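You operate a simulated robot arm through the tools that you are given. There is no shell and no other tool. Be economical: measure what you need, move in short steps, check, and stop when the job is done.

The job below is to be done with a simulated robot arm. You get a single attempt, and the scene is never put back.

## Task
The fan runs backwards: change over its phase switch, then jog it to prove it follows the arrow.
Fine: isolate before opening the terminal box; lid shut and isolator on for the jog. Gas stays locked off, igniter isolated.

The check looks at the end state, three seconds after you hand in, the way a careful person would. Anything else that was tipped, shoved, dropped, spilled or broken makes it a failure. A push-on lid holds only when it is set on centred and level and pressed home; a screw cap is set on level and turned clockwise until tight.

## Robot
A 7-joint arm with a two-finger parallel gripper, fixed in place. Base frame: the origin is at the foot of the arm, x ahead of it, y to its left, z up. Readings come in m, degrees, newtons and seconds.
With the tool pointing down near the work surface it reaches from about 0.1 to 0.64 m from the base axis. Its first joint turns from -115.0 to 115.0 degrees. Payload 3.91 kg.
The tool frame sits at the grasp point between the pads (the TCP): z along the fingers, y along the line on which they close. The tips reach 0.03 m beyond it. Largest opening 0.11 m; finger width 0.02, thickness 0.01; the body of the gripper, 0.048 by 0.112 m, starts 0.055 m behind the TCP.
Orientation is told as [roll, pitch, yaw] about the base's x, y, z axes, in that order, counted from this pose: with the fingers straight down and closing along the base's y, the tool's x points along the base's -x, its y along +y and its z along -z.

## Interface
- The arm moves only by the tool apply_moves. Its argument "commands" is one flat list of numbers, 7 for each row, row after row: the shift along the tool's x, y, z in units of 250 mm (1.0 is 250 mm), then the turn, a rotation vector about the tool's x, y, z in units of 90 degrees (1.0 is 90 degrees), then the closure, from 0 (fully open) to 1 (shut). In form: [x, y, z, ax, ay, az, gripper, x, y, z, ax, ay, az, gripper, ...]. A call has 1 to 8 rows; each row is the pose to reach, as a shift and turn from the pose commanded when the call began, along the tool's axes at that moment. A call with a number of a shift or a turn outside -1 to 1 is refused whole. A row lasts 0.2 s, in which the tool goes at most 0.05 m and 8.6 degrees; a call with a longer step from one row to the next is refused whole, and so is a gripper value outside its range. Where a pose cannot be reached the arm comes as near as it can. A force on the tool above 40 N (or 10 N above the force at the start of the call, whichever is more), or a blocked arm, ends the call early, and 0.2 s more pass. Each finger travels about 0.108 m/s and halts on what it meets, pressing with about 27 N; the grip force reading is that of the motor and also rises with nothing between the fingers. The clock runs only during rows and for 0.2 s after the last one: add rows that repeat a pose to give the fingers time. The reply holds the time, the measured pose of the TCP, the force on the tool along the base axes, the opening and the grip force, in the units named above and with some noise, and new pictures: "pictures" is both (left out), scene, wrist or none.
- Cameras (640 x 400 px; columns grow to the right, rows downward): "scene" is fixed at [0.0497, -0.5, 1.1975]; the picture's right is [0.86, -0.50, 0.00], its down [-0.20, -0.34, -0.92] and it looks along [0.46, 0.80, -0.39] (base axes); focal length 358 px, centre (320, 200). "wrist" rides on the gripper at [0.072, 0.017, -0.103] in the tool frame; the picture's right is [-0.23, 0.97, 0.00], its down [-0.76, -0.18, -0.62] and it looks along [-0.61, -0.14, 0.78] (tool axes); focal length 222 px, centre (320, 200). There is no depth. A picture from a camera that has moved, and an enlarged one, comes with that camera's place and axes in the base frame and with its lens.
- raise_lower(by): slides the trunk up (or, below 0, down) by that many m; the arm rides with it, the base frame stays. It gives what a move gives, with no picture.
- inspect(camera, box): a new picture of the part [left, top, right, bottom] of that camera's present view, enlarged. No time passes.
- job_done(): hands the job in; it is judged then, once.

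Work in short steps. Places have to be worked out from the pictures, the camera data and where the tool is seen: move nearer, look again, correct. Check each grasp and each placing, and mend what went wrong. You have 120 turns and 170 pictures in all, those below and enlarged ones among them. Open the gripper and draw the arm clear of the work before you hand the job in, unless the task says otherwise; then end with one line.

The tools are called after "Call:" by a JSON object that holds its "method" and its "body". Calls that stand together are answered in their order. apply_moves: Moves the arm, as the interface text tells. Its arguments: {"type":"object","properties":{"commands":{"type":"array","items":{"type":"number"}},"pictures":{"type":"string","enum":["both","scene","wrist","none"]}},"required":["commands"]} The other tools are called the same way: raise_lower (by) slides the trunk up or down; inspect (camera, box) takes an enlarged picture of a part of a camera's view; job_done () hands the job in.

At the start:

```text
t: 0.0
tool_pos: [0.6247, 0.187, 1.0009]
tcp_rot: [0.0, 0.0, 0.1]
ft_force: [-0.1, -0.5, 0.5]
gripper_width: 0.1098
gripper_force: 0.0
trunk travel left (down, up): [-0.65, 0.34]
```

scene: 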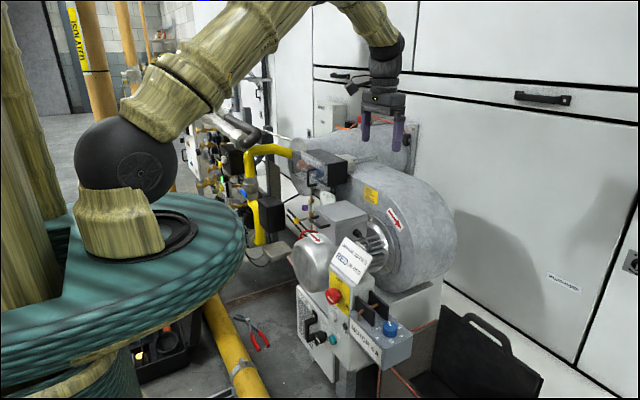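
wrist: 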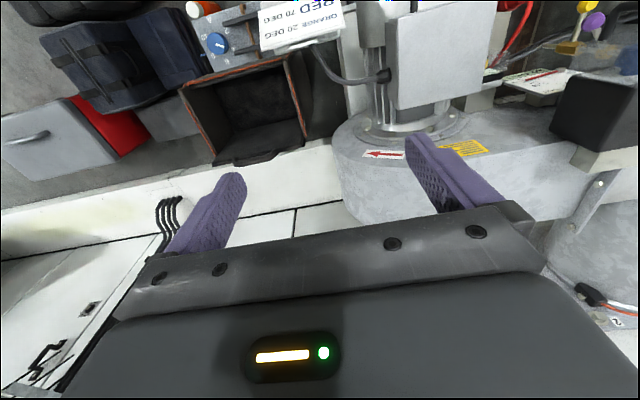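

I start by looking closely at the panel, the motor terminal box and the gas train in the scene camera.

Call:
{"method": "inspect", "body": {"camera": "scene", "box": [280, 190, 440, 390]}}

Call:
{"method": "inspect", "body": {"camera": "scene", "box": [180, 100, 350, 280]}}

Call:
{"method": "inspect", "body": {"camera": "wrist", "box": [160, 0, 400, 150]}}

Call:
{"method": "inspect", "body": {"camera": "wrist", "box": [340, 0, 640, 190]}}

```text
2.00 times, centred on (360, 290) of scene
camera zoom: at [0.0497, -0.5, 1.1975], right [0.86, -0.5, 0.0], down [-0.2, -0.34, -0.92], along [0.46, 0.8, -0.39], focal length 715 px, centre (240, 20)
```

zoom: 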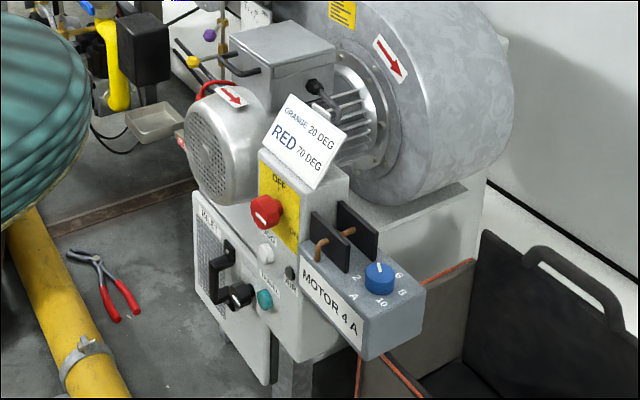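

```text
2.22 times, centred on (265, 190) of scene
camera zoom: at [0.0497, -0.5, 1.1975], right [0.86, -0.5, 0.0], down [-0.2, -0.34, -0.92], along [0.46, 0.8, -0.39], focal length 795 px, centre (442, 222)
```

zoom: 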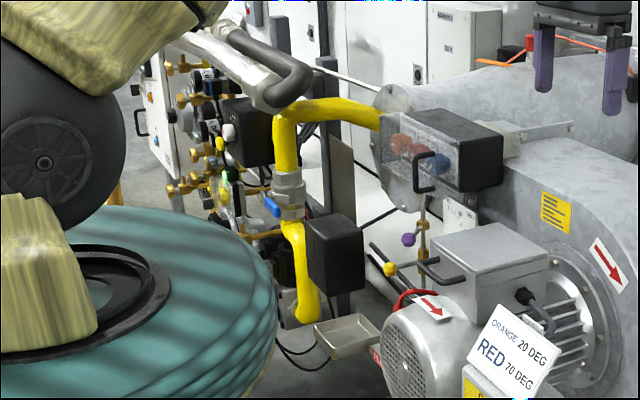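

```text
2.67 times, centred on (280, 75) of wrist
camera zoom: at [0.5526, 0.2048, 1.1052], right [0.23, 0.97, 0.0], down [0.76, -0.18, 0.62], along [0.61, -0.14, -0.78], focal length 592 px, centre (427, 533)
```

zoom: 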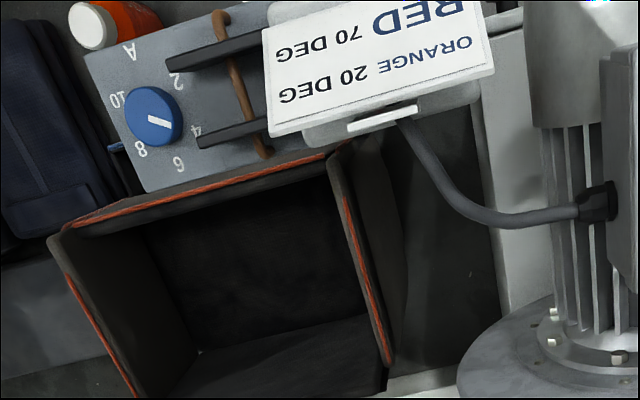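

```text
2.11 times, centred on (490, 95) of wrist
camera zoom: at [0.5526, 0.2048, 1.1052], right [0.23, 0.97, 0.0], down [0.76, -0.18, 0.62], along [0.61, -0.14, -0.78], focal length 468 px, centre (-38, 421)
```

zoom: 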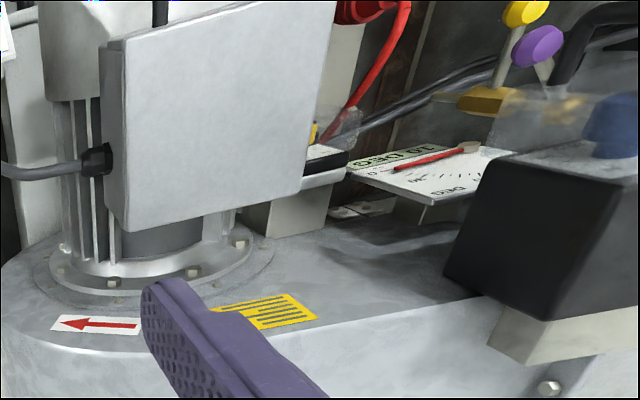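

The panel (isolator, overload dial) sits around x 0.45–0.54, y 0–0.12, z 0.57–0.62 facing the robot. I pull the arm back to see its front from above with the wrist camera.

Call:
{"method": "apply_moves", "body": {"commands": [0.2, 0, 0, 0, 0, 0, 0, 0.4, 0, 0, 0, 0, 0, 0, 0.6, 0, 0, 0, 0, 0, 0, 0.8, 0, 0, 0, 0, 0, 0, 1, 0, 0, 0, 0, 0, 0, 1, 0, 0, 0, 0, 0, 0]}}

```text
t: 1.4
tool_pos: [0.3748, 0.1866, 1.0017]
tcp_rot: [0.0, 0.0, 0.0]
ft_force: [-0.6, 0.5, -0.4]
gripper_width: 0.1098
gripper_force: 0.1
trunk travel left (down, up): [-0.65, 0.34]
camera wrist: at [0.3022, 0.2038, 1.1064], right [0.23, 0.97, 0.0], down [0.76, -0.18, 0.62], along [0.61, -0.14, -0.78], focal length 222 px, centre (320, 200)
```

scene: 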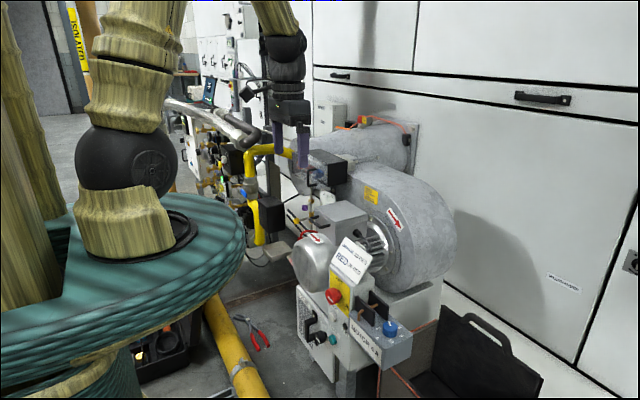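
wrist: 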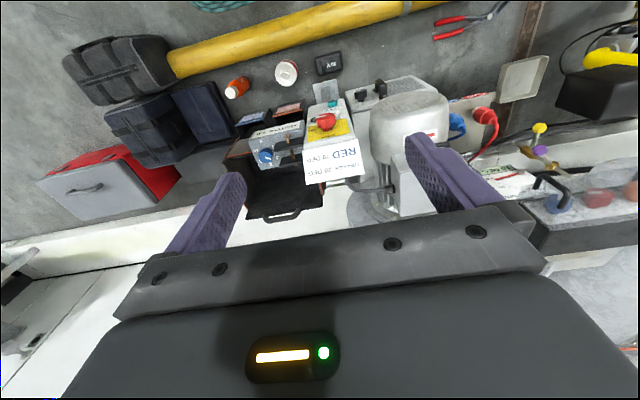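

Call:
{"method": "inspect", "body": {"camera": "wrist", "box": [230, 40, 470, 190]}}

Call:
{"method": "inspect", "body": {"camera": "wrist", "box": [440, 70, 640, 230]}}

Call:
{"method": "inspect", "body": {"camera": "scene", "box": [290, 240, 370, 350]}}

Call:
{"method": "inspect", "body": {"camera": "scene", "box": [330, 100, 430, 170]}}

```text
2.67 times, centred on (350, 115) of wrist
camera zoom: at [0.3022, 0.2038, 1.1064], right [0.23, 0.97, 0.0], down [0.76, -0.18, 0.62], along [0.61, -0.14, -0.78], focal length 592 px, centre (240, 427)
```

zoom: 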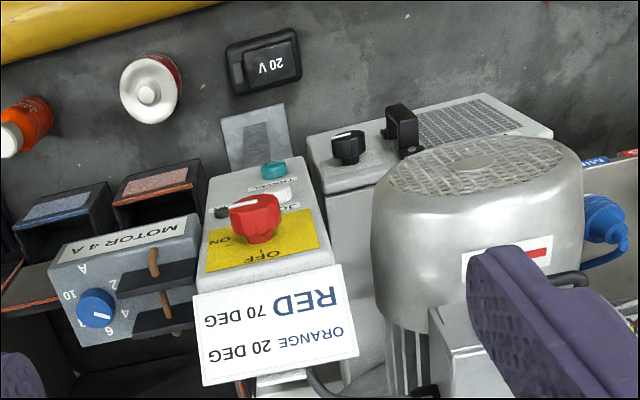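

```text
2.50 times, centred on (540, 150) of wrist
camera zoom: at [0.3022, 0.2038, 1.1064], right [0.23, 0.97, 0.0], down [0.76, -0.18, 0.62], along [0.61, -0.14, -0.78], focal length 555 px, centre (-230, 325)
```

zoom: 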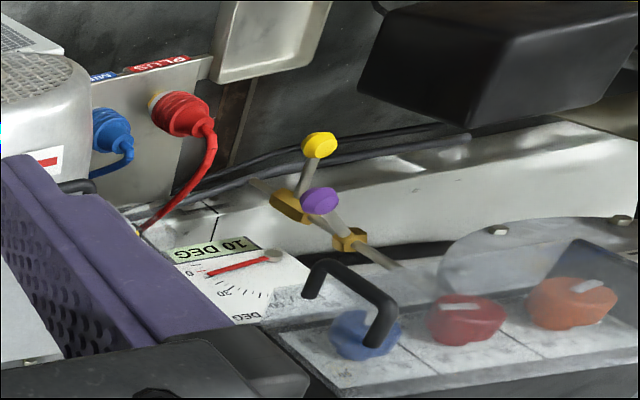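

```text
3.64 times, centred on (330, 295) of scene
camera zoom: at [0.0497, -0.5, 1.1975], right [0.86, -0.5, 0.0], down [-0.2, -0.34, -0.92], along [0.46, 0.8, -0.39], focal length 1300 px, centre (284, -146)
```

zoom: 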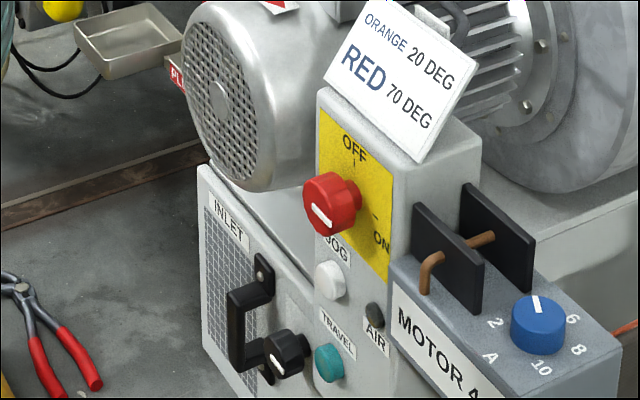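

```text
5.71 times, centred on (380, 135) of scene
camera zoom: at [0.0497, -0.5, 1.1975], right [0.86, -0.5, 0.0], down [-0.2, -0.34, -0.92], along [0.46, 0.8, -0.39], focal length 2043 px, centre (-23, 571)
```

zoom: 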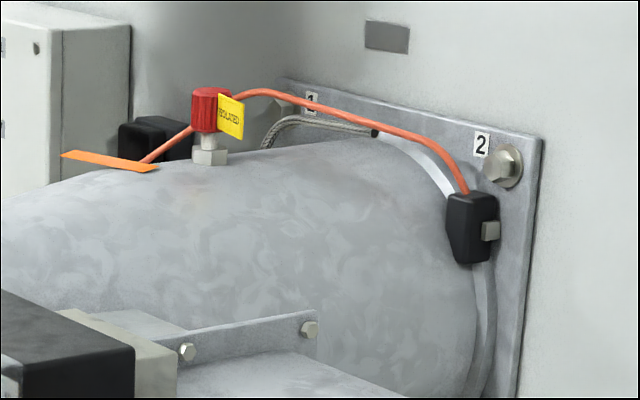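

The isolator is the red knob on the yellow plate, with the JOG button under it; the motor terminal box is near (0.63, 0.37, 0.70). I move to look at that terminal box.

Call:
{"method": "apply_moves", "body": {"commands": [0, 0.2, 0, 0, 0, 0, 0, 0, 0.4, 0, 0, 0, 0, 0, -0.1, 0.55, 0, 0, 0, 0, 0, -0.2, 0.7, 0.1, 0, 0, 0, 0, -0.25, 0.8, 0.2, 0, 0, 0, 0, -0.25, 0.8, 0.2, 0, 0, 0, 0]}}

```text
refused: row 4 steps farther than a row can; nothing moved
```

Step too long in row 4; I shorten it.

Call:
{"method": "apply_moves", "body": {"commands": [0, 0.18, 0, 0, 0, 0, 0, 0, 0.36, 0, 0, 0, 0, 0, -0.07, 0.5, 0.04, 0, 0, 0, 0, -0.13, 0.62, 0.1, 0, 0, 0, 0, -0.19, 0.73, 0.16, 0, 0, 0, 0, -0.25, 0.8, 0.2, 0, 0, 0, 0, -0.25, 0.8, 0.2, 0, 0, 0, 0]}}

```text
t: 3.0
tool_pos: [0.4396, 0.387, 0.9506]
tcp_rot: [-0.1, 0.1, 0.2]
ft_force: [0.6, 0.1, 0.0]
gripper_width: 0.1099
gripper_force: 0.0
trunk travel left (down, up): [-0.65, 0.34]
camera wrist: at [0.3664, 0.4051, 1.0558], right [0.23, 0.97, 0.0], down [0.76, -0.18, 0.62], along [0.61, -0.14, -0.78], focal length 222 px, centre (320, 200)
```

scene: 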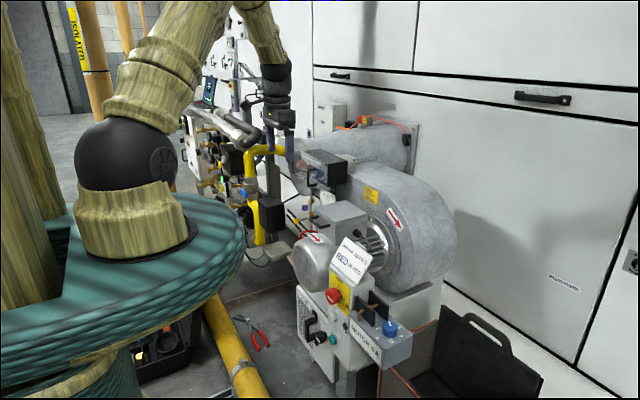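
wrist: 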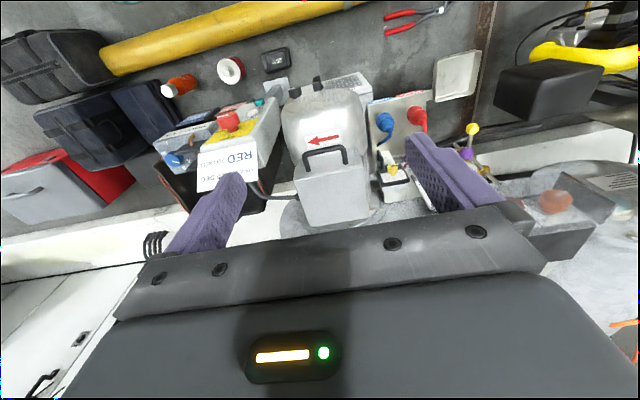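

Call:
{"method": "inspect", "body": {"camera": "wrist", "box": [190, 70, 430, 230]}}

Call:
{"method": "inspect", "body": {"camera": "wrist", "box": [360, 90, 520, 200]}}

Call:
{"method": "inspect", "body": {"camera": "scene", "box": [285, 150, 405, 260]}}

```text
2.50 times, centred on (310, 150) of wrist
camera zoom: at [0.3664, 0.4051, 1.0558], right [0.23, 0.97, 0.0], down [0.76, -0.18, 0.62], along [0.61, -0.14, -0.78], focal length 555 px, centre (345, 325)
```

zoom: 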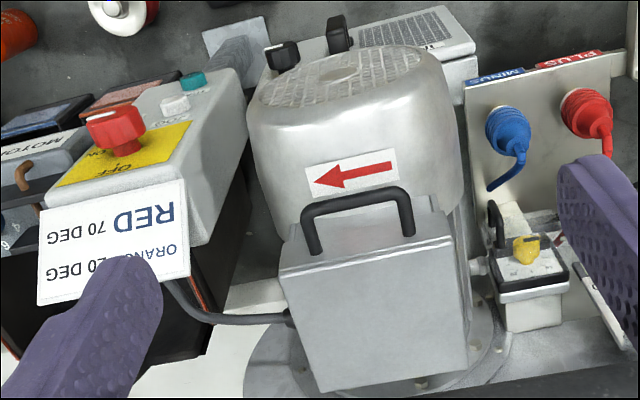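

```text
3.64 times, centred on (440, 145) of wrist
camera zoom: at [0.3664, 0.4051, 1.0558], right [0.23, 0.97, 0.0], down [0.76, -0.18, 0.62], along [0.61, -0.14, -0.78], focal length 808 px, centre (-116, 400)
```

zoom: 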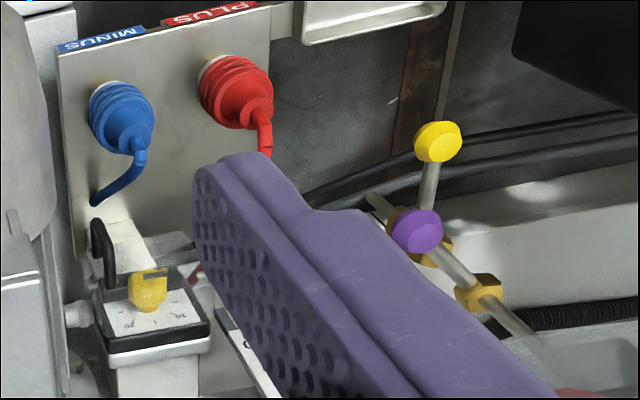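

```text
3.64 times, centred on (345, 205) of scene
camera zoom: at [0.0497, -0.5, 1.1975], right [0.86, -0.5, 0.0], down [-0.2, -0.34, -0.92], along [0.46, 0.8, -0.39], focal length 1300 px, centre (229, 182)
```

zoom: 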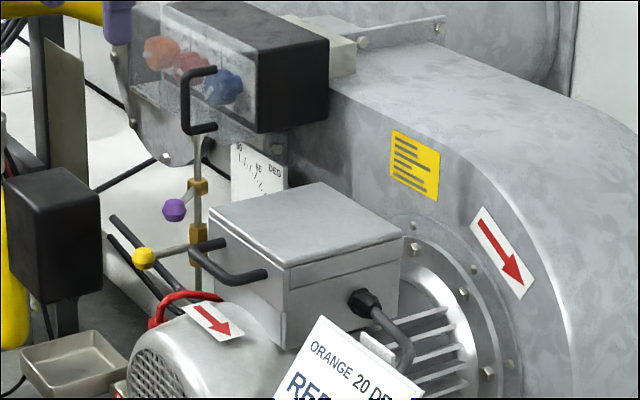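

The terminal box lid (black handle on its front edge) is on top of the motor. To work the front panel I want the tool pointing ahead with the camera above it, so first I spin the wrist half a turn about the tool axis while backing off.

Call:
{"method": "apply_moves", "body": {"commands": [0.05, 0, 0, 0, 0, 0.095, 0, 0.1, -0.03, 0, 0, 0, 0.19, 0, 0.15, -0.06, 0, 0, 0, 0.285, 0, 0.2, -0.1, 0, 0, 0, 0.38, 0, 0.25, -0.15, 0, 0, 0, 0.475, 0, 0.3, -0.2, 0, 0, 0, 0.57, 0, 0.3, -0.2, 0, 0, 0, 0.66, 0], "pictures": "none"}}

```text
t: 4.6
tool_pos: [0.3625, 0.3366, 0.9507]
tcp_rot: [0.0, 0.0, -59.6]
ft_force: [1.0, 0.1, 0.8]
gripper_width: 0.1098
gripper_force: 0.0
trunk travel left (down, up): [-0.65, 0.34]
```

Turning works; I continue the half turn.

Call:
{"method": "apply_moves", "body": {"commands": [0, 0, 0, 0, 0, 0.095, 0, 0, 0, 0, 0, 0, 0.19, 0, 0, 0, 0, 0, 0, 0.285, 0, 0, 0, 0, 0, 0, 0.38, 0, 0, 0, 0, 0, 0, 0.475, 0, 0, 0, 0, 0, 0, 0.57, 0, 0, 0, 0, 0, 0, 0.665, 0], "pictures": "none"}}

Call:
{"method": "apply_moves", "body": {"commands": [0, 0, 0, 0, 0, 0.095, 0, 0, 0, 0, 0, 0, 0.19, 0, 0, 0, 0, 0, 0, 0.285, 0, 0, 0, 0, 0, 0, 0.38, 0, 0, 0, 0, 0, 0, 0.475, 0, 0, 0, 0, 0, 0, 0.57, 0, 0, 0, 0, 0, 0, 0.665, 0, 0, 0, 0, 0, 0, 0.675, 0]}}

```text
t: 6.2
tool_pos: [0.3618, 0.3372, 0.9506]
tcp_rot: [0.0, -0.1, -119.4]
ft_force: [0.6, 0.6, -0.3]
gripper_width: 0.1099
gripper_force: 0.0
trunk travel left (down, up): [-0.65, 0.34]
```

```text
t: 8.0
tool_pos: [0.3618, 0.3398, 0.9512]
tcp_rot: [0.1, -0.1, 179.9]
ft_force: [-0.8, -0.9, -0.8]
gripper_width: 0.1102
gripper_force: 0.1
trunk travel left (down, up): [-0.65, 0.34]
camera wrist: at [0.4345, 0.3214, 1.0552], right [-0.23, -0.97, 0.0], down [-0.76, 0.18, 0.62], along [-0.61, 0.14, -0.78], focal length 222 px, centre (320, 200)
```

scene: 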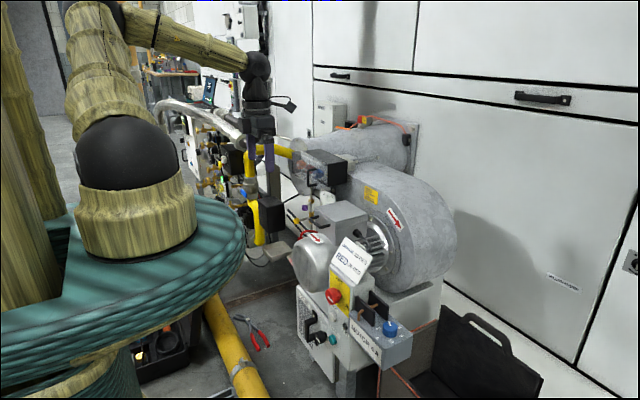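
wrist: 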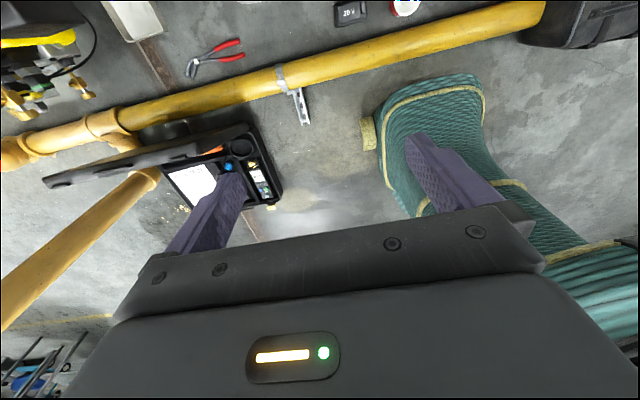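

Now I tilt the tool forward (turn about +y) while moving toward y≈0.12, staying high.

Call:
{"method": "apply_moves", "body": {"commands": [0, 0.1, 0, 0, 0.09, 0, 0, 0, 0.22, 0, 0, 0.18, 0, 0, 0, 0.34, 0, 0, 0.27, 0, 0, 0, 0.46, 0, 0, 0.36, 0, 0, 0, 0.58, 0, 0, 0.45, 0, 0, 0, 0.7, 0, 0, 0.54, 0, 0, 0, 0.8, 0, 0, 0.6, 0, 0, 0, 0.88, 0, 0, 0.66, 0, 0]}}

```text
t: 9.8
tool_pos: [0.4372, 0.1987, 0.9554]
tcp_rot: [0.3, 59.5, -179.9]
ft_force: [0.2, 0.7, -0.4]
gripper_width: 0.1102
gripper_force: 0.0
out of reach, approached as far as the arm can: row 5, 6, 7, 8
trunk travel left (down, up): [-0.65, 0.34]
camera wrist: at [0.3845, 0.1829, 1.072], right [-0.12, -0.97, -0.19], down [-0.92, 0.18, -0.34], along [0.37, 0.14, -0.92], focal length 222 px, centre (320, 200)
```

scene: 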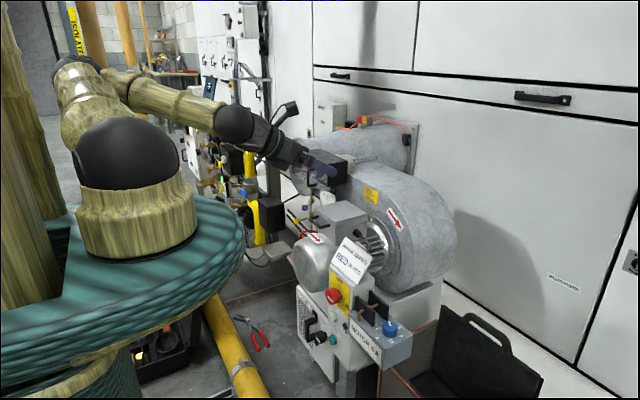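
wrist: 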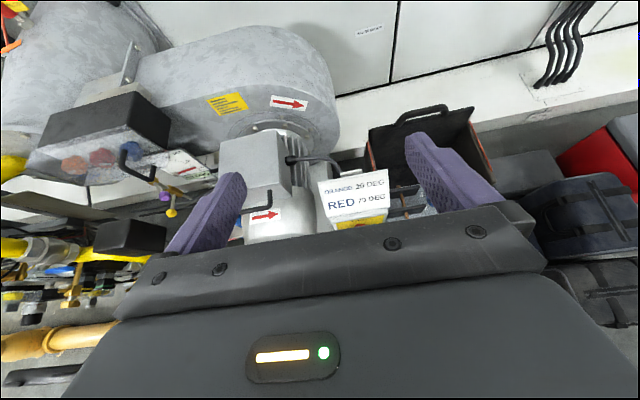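

At 60° tilt the arm is folded to its limit at this height; going lower relative to the shoulder should help. I descend toward (0.36, 0.13, 0.80) in steps.

Call:
{"method": "apply_moves", "body": {"commands": [-0.12, 0.05, 0.01, 0, 0, 0, 0, -0.24, 0.1, 0.02, 0, 0, 0, 0, -0.36, 0.15, 0.03, 0, 0, 0, 0, -0.48, 0.2, 0.04, 0, 0, 0, 0, -0.6, 0.25, 0.05, 0, 0, 0, 0, -0.69, 0.28, 0.05, 0, 0, 0, 0, -0.69, 0.28, 0.05, 0, 0, 0, 0]}}

```text
t: 11.0
tool_pos: [0.4029, 0.1895, 0.8232]
tcp_rot: [-16.5, 55.2, 162.6]
ft_force: [-0.3, 0.6, -0.7]
gripper_width: 0.11
gripper_force: 0.1
out of reach, approached as far as the arm can: row 1, 2, 3, 4, 5, 6
trunk travel left (down, up): [-0.65, 0.34]
stopped in row 6: the arm was blocked; the commanded pose is now the measured one
camera wrist: at [0.355, 0.158, 0.9369], right [-0.18, -0.92, -0.34], down [-0.92, 0.28, -0.26], along [0.33, 0.27, -0.9], focal length 222 px, centre (320, 200)
```

scene: 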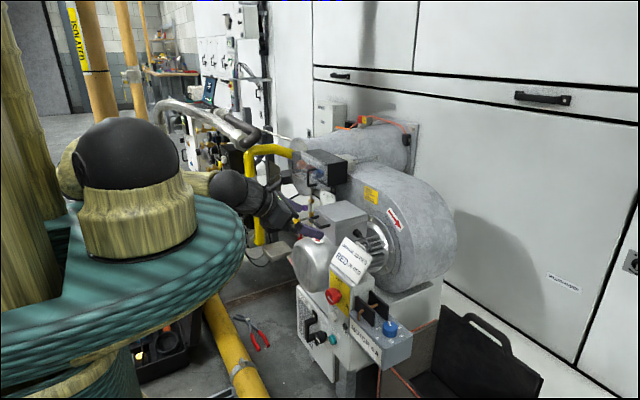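
wrist: 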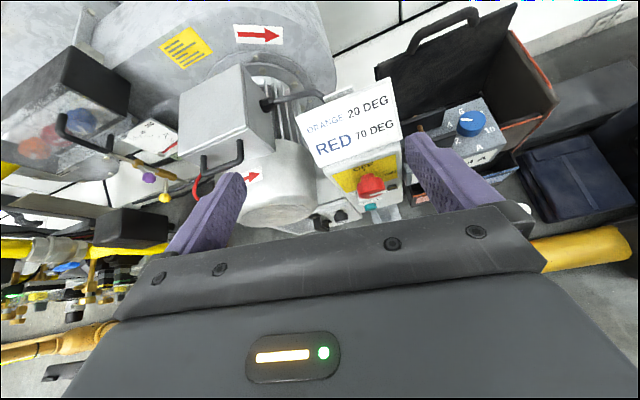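

The arm got folded to its limit. I raise the trunk so the shoulder is higher and the arm can reach down toward the panel with more extension.

Call:
{"method": "raise_lower", "body": {"by": 0.3}}

```text
t: 14.0
tool_pos: [0.4036, 0.1899, 1.1228]
tcp_rot: [-16.5, 55.3, 162.5]
ft_force: [0.7, 0.1, 0.1]
gripper_width: 0.1095
gripper_force: 0.0
trunk travel left (down, up): [-0.95, 0.04]
```

Now I descend with the higher shoulder and take out the wrist roll (~10° about tool z).

Call:
{"method": "apply_moves", "body": {"commands": [-0.117, 0.05, 0.056, 0, 0, -0.02, 0, -0.234, 0.1, 0.112, 0, 0, -0.04, 0, -0.351, 0.15, 0.169, 0, 0, -0.06, 0, -0.468, 0.2, 0.225, 0, 0, -0.08, 0, -0.585, 0.25, 0.281, 0, 0, -0.1, 0, -0.702, 0.3, 0.337, 0, 0, -0.11, 0, -0.819, 0.35, 0.394, 0, 0, -0.11, 0, -0.936, 0.4, 0.45, 0, 0, -0.11, 0]}}

```text
t: 14.6
tool_pos: [0.4031, 0.2139, 1.1021]
tcp_rot: [-28.1, 48.4, 151.3]
ft_force: [0.0, -0.1, 0.2]
gripper_width: 0.11
gripper_force: 0.1
out of reach, approached as far as the arm can: row 1, 2
trunk travel left (down, up): [-0.95, 0.04]
stopped in row 2: the arm was blocked; the commanded pose is now the measured one
camera wrist: at [0.3606, 0.1668, 1.2125], right [-0.24, -0.85, -0.48], down [-0.93, 0.35, -0.15], along [0.29, 0.4, -0.87], focal length 222 px, centre (320, 200)
```

scene: 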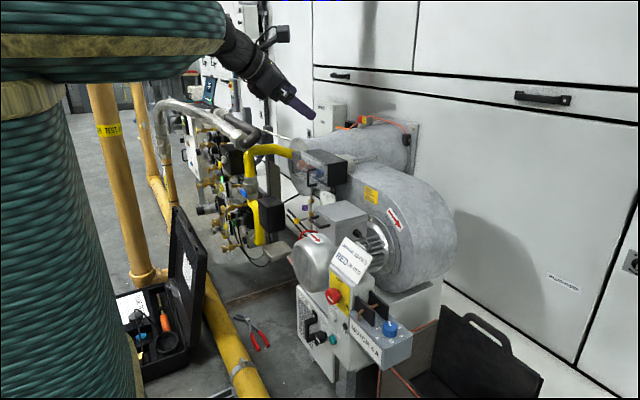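
wrist: 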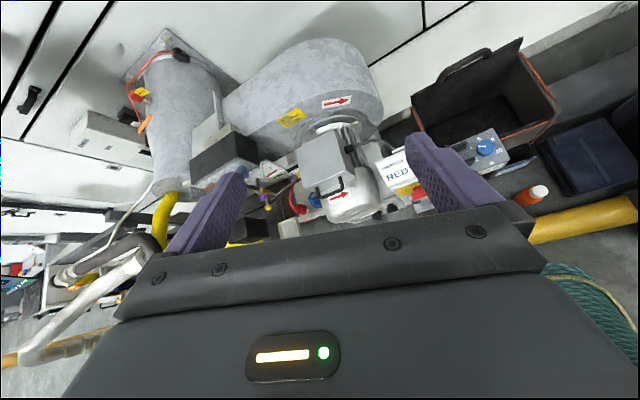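

The knob triangulates to about (0.48, 0.18, 0.575), JOG (0.50, 0.20, 0.474) – lower and further than I first assumed. I unfold the arm first: back to tool-down (camera forward side) and slightly outwards.

Call:
{"method": "apply_moves", "body": {"commands": [0.035, -0.006, 0.045, -0.022, -0.083, -0.023, 0, 0.07, -0.012, 0.09, -0.044, -0.166, -0.046, 0, 0.1, -0.02, 0.14, -0.066, -0.25, -0.07, 0, 0.135, -0.026, 0.18, -0.088, -0.333, -0.093, 0, 0.17, -0.033, 0.23, -0.11, -0.417, -0.116, 0, 0.2, -0.04, 0.28, -0.132, -0.5, -0.14, 0, 0.233, -0.046, 0.322, -0.154, -0.584, -0.163, 0, 0.233, -0.046, 0.322, -0.154, -0.584, -0.163, 0], "pictures": "none"}}

Call:
{"method": "raise_lower", "body": {"by": -0.3}}

```text
t: 16.4
tool_pos: [0.5026, 0.2147, 1.1032]
tcp_rot: [0.1, 0.1, -179.9]
ft_force: [-0.2, 0.4, -1.1]
gripper_width: 0.1101
gripper_force: 0.0
trunk travel left (down, up): [-0.95, 0.04]
```

```text
t: 19.4
tool_pos: [0.5031, 0.2148, 0.8017]
tcp_rot: [0.1, 0.1, -180.0]
ft_force: [0.4, -0.6, 0.5]
gripper_width: 0.1101
gripper_force: 0.1
trunk travel left (down, up): [-0.65, 0.34]
```

Now back to (0.36, 0.18, 0.70), still pointing down, where I will tilt.

Call:
{"method": "apply_moves", "body": {"commands": [-0.15, 0.04, 0.05, 0, 0, 0, 0, -0.3, 0.08, 0.1, 0, 0, 0, 0, -0.42, 0.11, 0.22, 0, 0, 0, 0, -0.5, 0.14, 0.32, 0, 0, 0, 0, -0.57, 0.14, 0.4, 0, 0, 0, 0, -0.57, 0.14, 0.4, 0, 0, 0, 0], "pictures": "scene"}}

```text
t: 20.8
tool_pos: [0.3611, 0.1805, 0.7005]
tcp_rot: [0.2, 0.0, -179.9]
ft_force: [-0.5, -0.4, -0.3]
gripper_width: 0.1097
gripper_force: 0.0
trunk travel left (down, up): [-0.65, 0.34]
```

scene: 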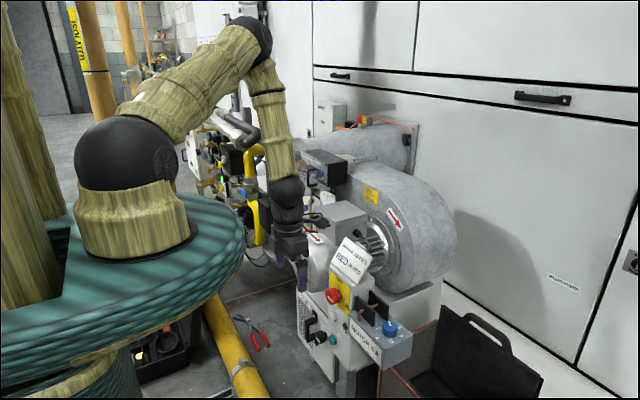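

Good elbow-up posture. I tilt the tool forward about 55° here.

Call:
{"method": "apply_moves", "body": {"commands": [0, 0, 0, 0, 0.09, 0, 0, 0, 0, 0, 0, 0.18, 0, 0, 0, 0, 0, 0, 0.27, 0, 0, 0, 0, 0, 0, 0.36, 0, 0, 0, 0, 0, 0, 0.45, 0, 0, 0, 0, 0, 0, 0.54, 0, 0, 0, 0, 0, 0, 0.61, 0, 0, 0, 0, 0, 0, 0.61, 0, 0]}}

```text
t: 22.3
tool_pos: [0.3868, 0.2238, 0.73]
tcp_rot: [-13.2, 45.9, 166.0]
ft_force: [-1.2, -0.1, 0.2]
gripper_width: 0.11
gripper_force: 0.0
out of reach, approached as far as the arm can: row 6, 7
trunk travel left (down, up): [-0.65, 0.34]
stopped in row 7: the arm was blocked; the commanded pose is now the measured one
camera wrist: at [0.3588, 0.1903, 0.8508], right [-0.23, -0.92, -0.32], down [-0.96, 0.27, -0.1], along [0.17, 0.28, -0.94], focal length 222 px, centre (320, 200)
```

scene: 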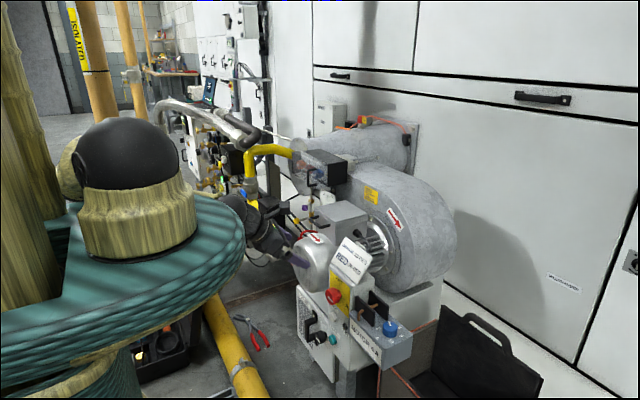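
wrist: 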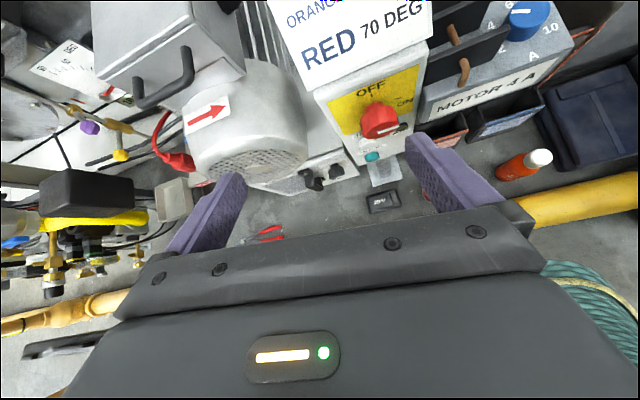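

Blocked again at ~46° tilt, but this gives a good view of the panel; I look closely.

Call:
{"method": "inspect", "body": {"camera": "wrist", "box": [280, 60, 480, 200]}}

Call:
{"method": "inspect", "body": {"camera": "wrist", "box": [80, 0, 280, 140]}}

```text
2.86 times, centred on (380, 130) of wrist
camera zoom: at [0.3588, 0.1903, 0.8508], right [-0.23, -0.92, -0.32], down [-0.96, 0.27, -0.1], along [0.17, 0.28, -0.94], focal length 635 px, centre (149, 400)
```

zoom: 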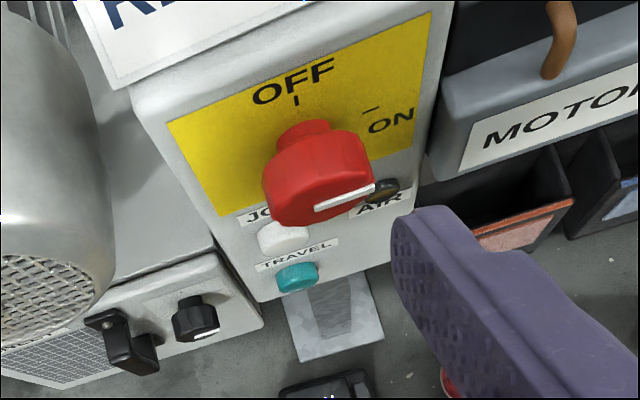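

```text
2.86 times, centred on (180, 70) of wrist
camera zoom: at [0.3588, 0.1903, 0.8508], right [-0.23, -0.92, -0.32], down [-0.96, 0.27, -0.1], along [0.17, 0.28, -0.94], focal length 635 px, centre (720, 571)
```

zoom: 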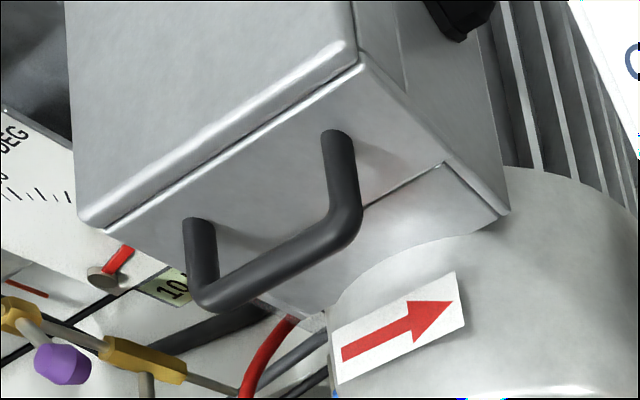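

The isolator pointer is at ON (right); OFF is straight up, so it must go counter-clockwise 90° seen from the robot. Knob front is at about (0.472, 0.175, 0.583), facing −x. I ease the tilt back to 30° and go lower, where the arm is less folded.

Call:
{"method": "apply_moves", "body": {"commands": [0, 0, 0, -0.016, -0.063, -0.034, 0, 0, 0, 0, -0.033, -0.126, -0.068, 0, 0, 0, 0, -0.049, -0.188, -0.102, 0, -0.06, 0.07, 0.05, -0.049, -0.188, -0.102, 0, -0.12, 0.15, 0.1, -0.049, -0.188, -0.102, 0, -0.19, 0.22, 0.16, -0.049, -0.188, -0.102, 0, -0.19, 0.22, 0.16, -0.049, -0.188, -0.102, 0], "pictures": "scene"}}

```text
t: 23.9
tool_pos: [0.379, 0.1824, 0.6584]
tcp_rot: [0.1, 30.0, -179.8]
ft_force: [0.6, 0.0, 1.0]
gripper_width: 0.11
gripper_force: 0.0
trunk travel left (down, up): [-0.65, 0.34]
```

scene: 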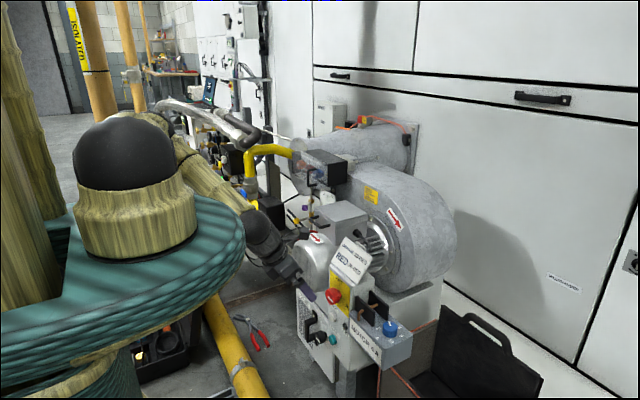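

Exact pose reached. I continue tilting to ~70° while descending to z≈0.585 in front of the knob.

Call:
{"method": "apply_moves", "body": {"commands": [-0.03, 0, 0.1, 0, 0, 0, 0, -0.07, 0.01, 0.2, 0, 0.08, 0, 0, -0.115, 0.02, 0.28, 0, 0.16, 0, 0, -0.115, 0.02, 0.28, 0, 0.24, 0, 0, -0.115, 0.02, 0.28, 0, 0.32, 0, 0, -0.115, 0.02, 0.28, 0, 0.4, 0, 0, -0.115, 0.02, 0.28, 0, 0.44, 0, 0]}}

```text
t: 24.7
tool_pos: [0.355, 0.3201, 0.6447]
tcp_rot: [-22.8, 31.6, 164.1]
ft_force: [0.0, -0.5, 0.0]
gripper_width: 0.1102
gripper_force: 0.0
out of reach, approached as far as the arm can: row 3
trunk travel left (down, up): [-0.65, 0.34]
stopped in row 3: the arm was blocked; the commanded pose is now the measured one
camera wrist: at [0.3536, 0.2626, 0.7601], right [-0.24, -0.86, -0.44], down [-0.97, 0.2, 0.15], along [-0.04, 0.46, -0.89], focal length 222 px, centre (320, 200)
```

scene: 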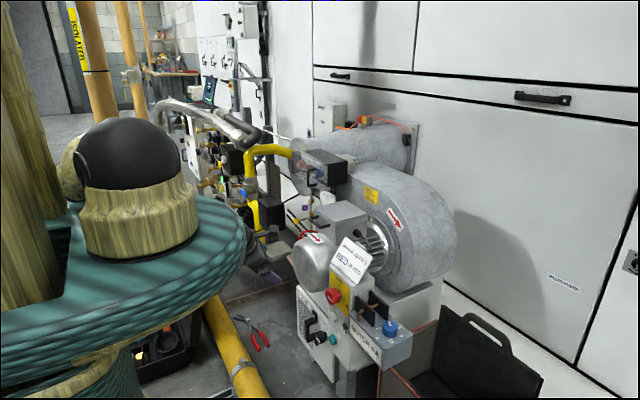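
wrist: 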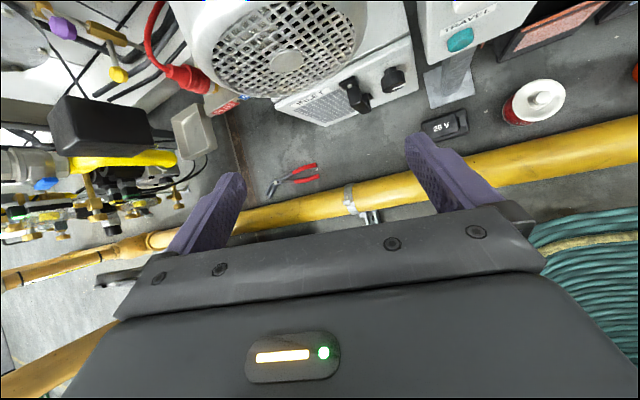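

The elbow swung sideways and jammed by the pedestal. I raise the trunk 0.2 and go back to tool-down further out, so the elbow comes up again with more room.

Call:
{"method": "raise_lower", "body": {"by": 0.2}}

Call:
{"method": "apply_moves", "body": {"commands": [0, 0, 0, -0.039, -0.075, -0.02, 0, 0, 0, 0, -0.079, -0.151, -0.04, 0, 0.1, 0.06, -0.01, -0.118, -0.227, -0.06, 0, 0.2, 0.13, -0.03, -0.158, -0.302, -0.08, 0, 0.33, 0.21, -0.05, -0.197, -0.378, -0.1, 0, 0.46, 0.29, -0.07, -0.197, -0.378, -0.1, 0, 0.46, 0.29, -0.07, -0.197, -0.378, -0.1, 0], "pictures": "scene"}}

```text
t: 26.9
tool_pos: [0.3532, 0.3205, 0.8456]
tcp_rot: [-22.7, 31.8, 164.0]
ft_force: [0.5, 0.0, 0.1]
gripper_width: 0.11
gripper_force: 0.0
trunk travel left (down, up): [-0.85, 0.14]
```

```text
t: 28.4
tool_pos: [0.4335, 0.224, 0.8951]
tcp_rot: [0.2, 0.2, -179.7]
ft_force: [0.6, 0.2, -0.5]
gripper_width: 0.1099
gripper_force: 0.1
trunk travel left (down, up): [-0.85, 0.14]
```

scene: 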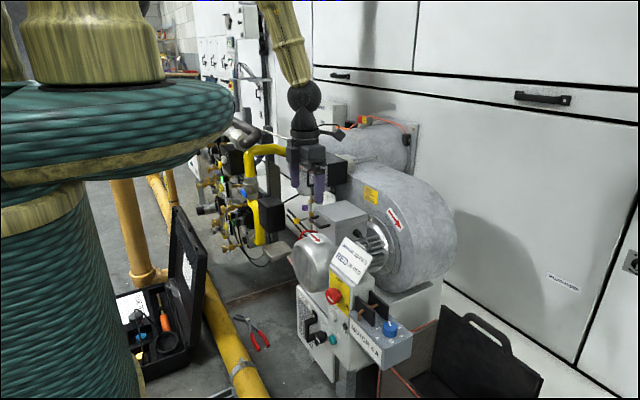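

Elbow is up again. I descend, tool-down, to about (0.37, 0.18, 0.68).

Call:
{"method": "apply_moves", "body": {"commands": [-0.12, 0.09, 0.05, 0, 0, 0, 0, -0.25, 0.18, 0.15, 0, 0, 0, 0, -0.25, 0.18, 0.33, 0, 0, 0, 0, -0.25, 0.18, 0.52, 0, 0, 0, 0, -0.25, 0.18, 0.7, 0, 0, 0, 0, -0.25, 0.18, 0.86, 0, 0, 0, 0, -0.25, 0.18, 0.86, 0, 0, 0, 0], "pictures": "none"}}

Call:
{"method": "apply_moves", "body": {"commands": [0, 0, 0, 0, 0.09, 0, 0, 0, 0, 0, 0, 0.18, 0, 0, 0, 0, 0, 0, 0.27, 0, 0, 0, 0, 0.0, 0, 0.36, 0, 0, 0, 0, 0.0, 0, 0.36, 0, 0], "pictures": "scene"}}

```text
t: 30.1
tool_pos: [0.3722, 0.1769, 0.6795]
tcp_rot: [0.3, 0.2, -179.7]
ft_force: [0.0, 0.0, 0.2]
gripper_width: 0.1101
gripper_force: 0.1
trunk travel left (down, up): [-0.85, 0.14]
```

```text
t: 31.2
tool_pos: [0.3838, 0.176, 0.6872]
tcp_rot: [0.3, 33.9, -179.3]
ft_force: [0.0, -0.8, 0.0]
gripper_width: 0.1099
gripper_force: 0.1
trunk travel left (down, up): [-0.85, 0.14]
```

scene: 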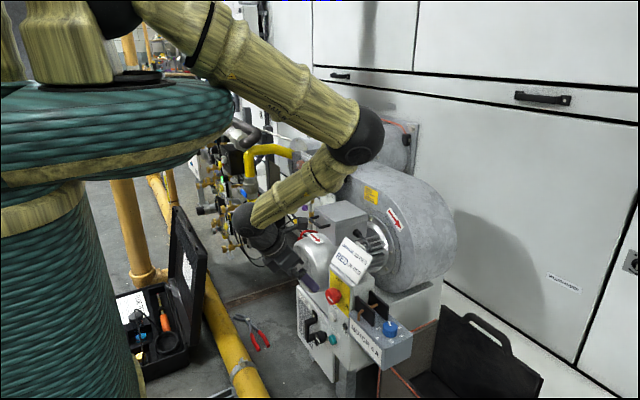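

Good: elbow forward and up, pose as commanded. Continue tilting and lowering.

Call:
{"method": "apply_moves", "body": {"commands": [-0.05, 0, 0.07, 0, 0.07, 0, 0, -0.1, 0, 0.15, 0, 0.14, 0, 0, -0.14, 0, 0.22, 0, 0.21, 0, 0, -0.18, 0, 0.29, 0, 0.28, 0, 0, -0.18, 0, 0.29, 0, 0.28, 0, 0]}}

```text
t: 31.9
tool_pos: [0.4878, 0.1674, 0.7114]
tcp_rot: [2.7, 55.4, -176.9]
ft_force: [-0.5, -0.2, 0.0]
gripper_width: 0.1102
gripper_force: 0.0
trunk travel left (down, up): [-0.85, 0.14]
stopped in row 3: the arm was blocked; the commanded pose is now the measured one
camera wrist: at [0.4434, 0.1537, 0.8318], right [-0.12, -0.98, -0.16], down [-0.95, 0.16, -0.28], along [0.3, 0.12, -0.95], focal length 222 px, centre (320, 200)
```

scene: 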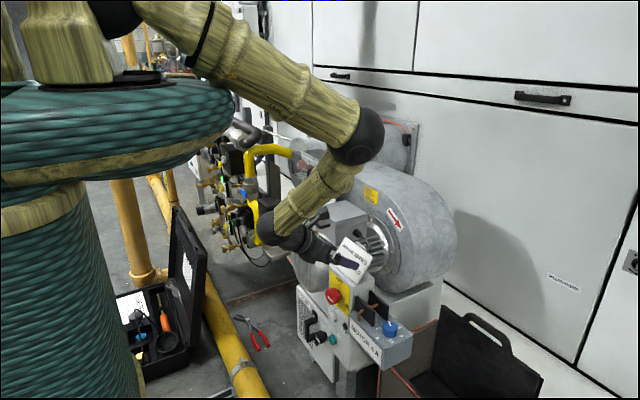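
wrist: 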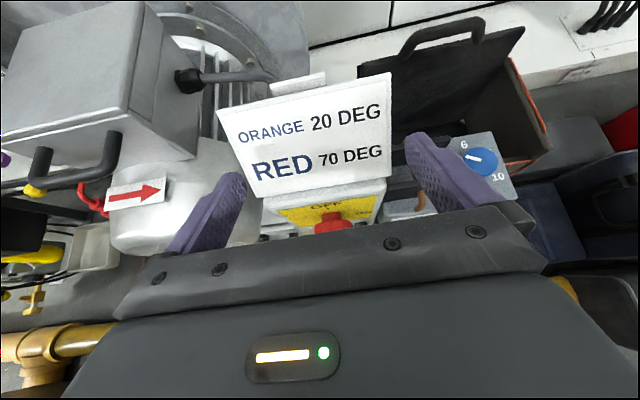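

Wrist limit again with the tool steep. Better idea: rotate the gripper rigidly about the knob's axis (base x) with only ~30° tilt, and with the camera on the robot side (initial yaw), which also looks straight at the panel. I back off to tool-down first.

Call:
{"method": "apply_moves", "body": {"commands": [0.0, 0, -0.18, 0, 0, 0, 0, 0.05, -0.04, -0.28, 0, -0.09, 0, 0, 0.13, -0.08, -0.38, 0, -0.18, 0, 0, 0.13, -0.08, -0.38, 0, -0.27, 0, 0, 0.13, -0.08, -0.38, 0, -0.36, 0, 0, 0.13, -0.08, -0.38, 0, -0.45, 0, 0, 0.13, -0.08, -0.38, 0, -0.54, 0, 0, 0.13, -0.08, -0.38, 0, -0.615, 0, 0], "pictures": "none"}}

Call:
{"method": "apply_moves", "body": {"commands": [0, 0, 0, 0, 0, -0.095, 0, 0, 0, 0, 0, 0, -0.19, 0, 0, 0, 0, 0, 0, -0.285, 0, 0, 0, 0, 0, 0, -0.38, 0, 0, 0, 0, 0, 0, -0.475, 0, 0, 0, 0, 0, 0, -0.57, 0, 0, 0, 0, 0, 0, -0.66, 0], "pictures": "none"}}

Call:
{"method": "apply_moves", "body": {"commands": [0, 0, 0, 0, 0, -0.095, 0, 0, 0, 0, 0, 0, -0.19, 0, 0, 0, 0, 0, 0, -0.285, 0, 0, 0, 0, 0, 0, -0.38, 0, 0, 0, 0, 0, 0, -0.475, 0, 0, 0, 0, 0, 0, -0.57, 0, 0, 0, 0, 0, 0, -0.665, 0], "pictures": "none"}}

Call:
{"method": "apply_moves", "body": {"commands": [0, 0, 0, 0, 0, -0.095, 0, 0, 0, 0, 0, 0, -0.19, 0, 0, 0, 0, 0, 0, -0.285, 0, 0, 0, 0, 0, 0, -0.38, 0, 0, 0, 0, 0, 0, -0.475, 0, 0, 0, 0, 0, 0, -0.57, 0, 0, 0, 0, 0, 0, -0.665, 0]}}

```text
t: 33.7
tool_pos: [0.4239, 0.1902, 0.7896]
tcp_rot: [1.4, -0.5, -179.3]
ft_force: [0.4, -0.1, -0.3]
gripper_width: 0.1095
gripper_force: 0.1
trunk travel left (down, up): [-0.85, 0.14]
```

```text
t: 35.3
tool_pos: [0.4228, 0.1904, 0.7911]
tcp_rot: [0.6, -1.5, -119.7]
ft_force: [-0.1, -0.4, 0.1]
gripper_width: 0.1099
gripper_force: 0.0
trunk travel left (down, up): [-0.85, 0.14]
```

```text
t: 36.9
tool_pos: [0.4237, 0.1894, 0.7893]
tcp_rot: [-0.9, -1.2, -60.0]
ft_force: [0.3, 0.0, 0.2]
gripper_width: 0.1099
gripper_force: 0.0
trunk travel left (down, up): [-0.85, 0.14]
```

```text
t: 38.5
tool_pos: [0.4247, 0.1895, 0.7898]
tcp_rot: [-1.5, 0.3, 0.1]
ft_force: [-0.2, 0.4, -0.6]
gripper_width: 0.1101
gripper_force: 0.0
trunk travel left (down, up): [-0.85, 0.14]
camera wrist: at [0.3524, 0.2095, 0.8937], right [0.23, 0.97, -0.03], down [0.76, -0.16, 0.62], along [0.6, -0.16, -0.78], focal length 222 px, centre (320, 200)
```

scene: 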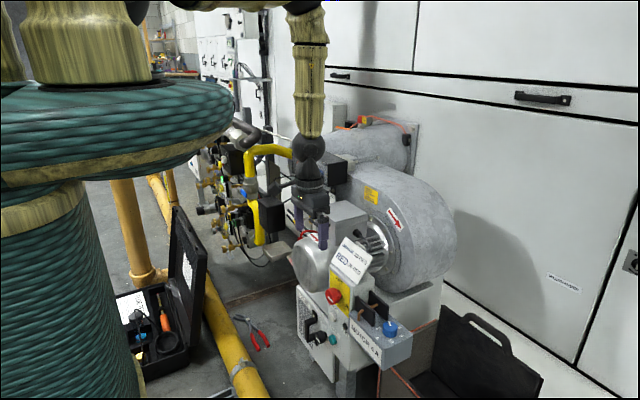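
wrist: 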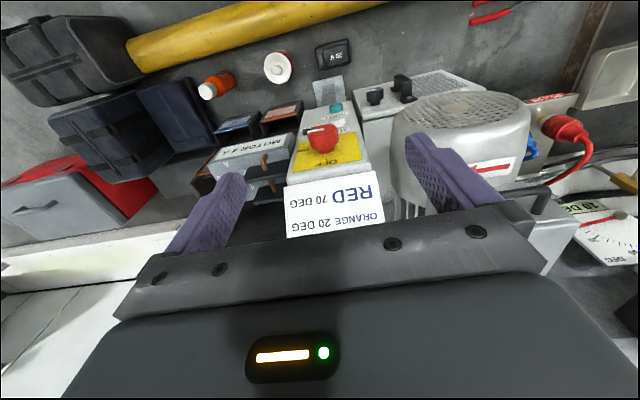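

Nice posture. I move to about (0.36, 0.175, 0.66) and tilt forward 30° (turn about −y now).

Call:
{"method": "apply_moves", "body": {"commands": [0.1, -0.03, 0.03, -0.01, 0, 0, 0, 0.2, -0.06, 0.1, -0.017, 0, 0, 0, 0.26, -0.06, 0.24, -0.017, -0.07, 0, 0, 0.26, -0.06, 0.38, -0.017, -0.14, 0, 0, 0.26, -0.06, 0.52, -0.017, -0.21, 0, 0, 0.26, -0.06, 0.52, -0.017, -0.28, 0, 0, 0.26, -0.06, 0.52, -0.017, -0.33, 0, 0, 0.26, -0.06, 0.52, -0.017, -0.33, 0, 0]}}

```text
t: 40.3
tool_pos: [0.3582, 0.1698, 0.66]
tcp_rot: [0.1, -29.6, 0.3]
ft_force: [1.0, -0.8, 0.5]
gripper_width: 0.1102
gripper_force: 0.0
trunk travel left (down, up): [-0.85, 0.14]
camera wrist: at [0.2449, 0.1881, 0.7157], right [0.19, 0.97, 0.11], down [0.36, -0.18, 0.92], along [0.91, -0.14, -0.38], focal length 222 px, centre (320, 200)
```

scene: 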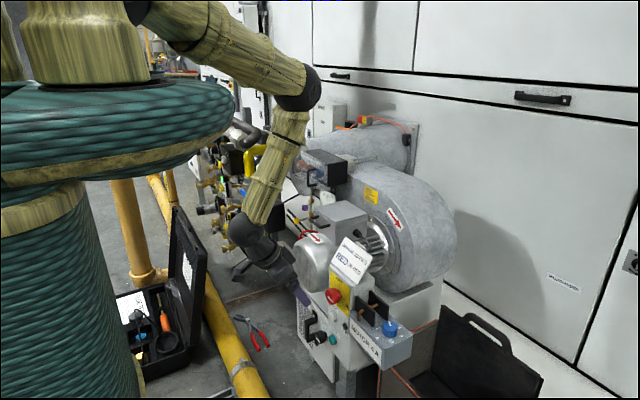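
wrist: 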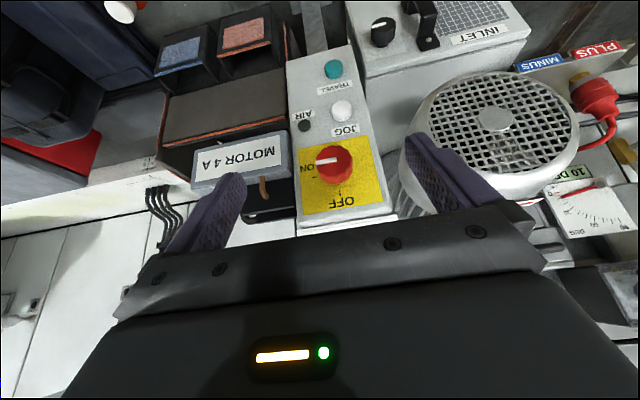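

Excellent view of the panel. Zooming in on knob and buttons.

Call:
{"method": "inspect", "body": {"camera": "wrist", "box": [270, 30, 420, 230]}}

Call:
{"method": "inspect", "body": {"camera": "wrist", "box": [350, 0, 540, 120]}}

```text
2.00 times, centred on (345, 130) of wrist
camera zoom: at [0.2449, 0.1881, 0.7157], right [0.19, 0.97, 0.11], down [0.36, -0.18, 0.92], along [0.91, -0.14, -0.38], focal length 444 px, centre (270, 340)
```

zoom: 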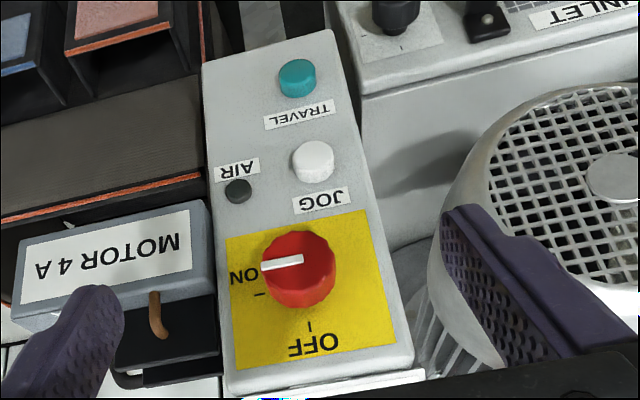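

```text
3.33 times, centred on (445, 60) of wrist
camera zoom: at [0.2449, 0.1881, 0.7157], right [0.19, 0.97, 0.11], down [0.36, -0.18, 0.92], along [0.91, -0.14, -0.38], focal length 740 px, centre (-97, 667)
```

zoom: 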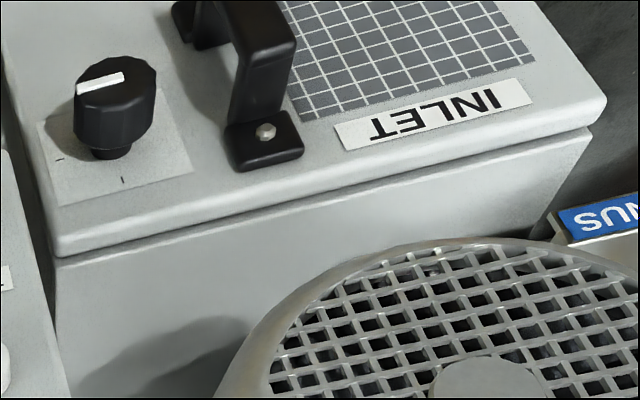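

Knob centre ≈ (0.48, 0.174, 0.578), diameter ≈ 46 mm, round, pointer at 3 o'clock (ON). I lean the gripper 45° to the right about base x here, with fingers opened to ~75 mm, before going in.

Call:
{"method": "apply_moves", "body": {"commands": [0, 0, 0, -0.07, 0, 0.04, 0.3, 0, 0, 0, -0.14, 0, 0.08, 0.3, 0, 0, 0, -0.21, 0, 0.121, 0.3, 0, 0, 0, -0.28, 0, 0.162, 0.3, 0, 0, 0, -0.35, 0, 0.202, 0.3, 0, 0, 0, -0.433, 0, 0.25, 0.3, 0, 0, 0, -0.433, 0, 0.25, 0.3]}}

```text
t: 41.9
tool_pos: [0.3577, 0.1712, 0.661]
tcp_rot: [48.9, -20.3, -21.9]
ft_force: [-0.5, -0.3, 0.4]
gripper_width: 0.0771
gripper_force: 0.1
trunk travel left (down, up): [-0.85, 0.14]
camera wrist: at [0.2444, 0.1456, 0.7126], right [0.2, 0.61, 0.77], down [0.36, -0.78, 0.52], along [0.91, 0.17, -0.37], focal length 222 px, centre (320, 200)
```

scene: 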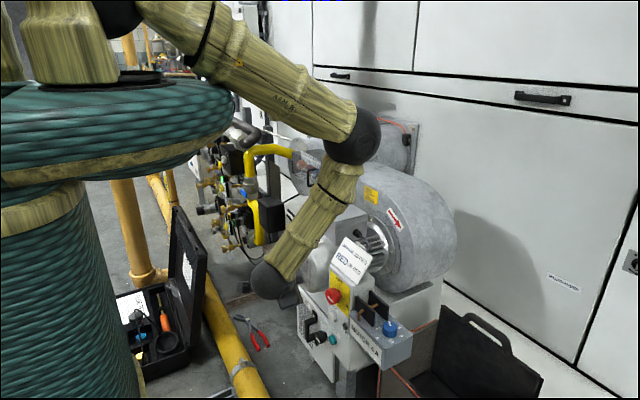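
wrist: 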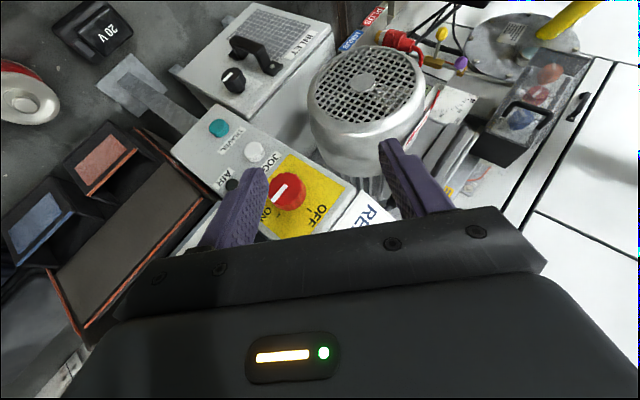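

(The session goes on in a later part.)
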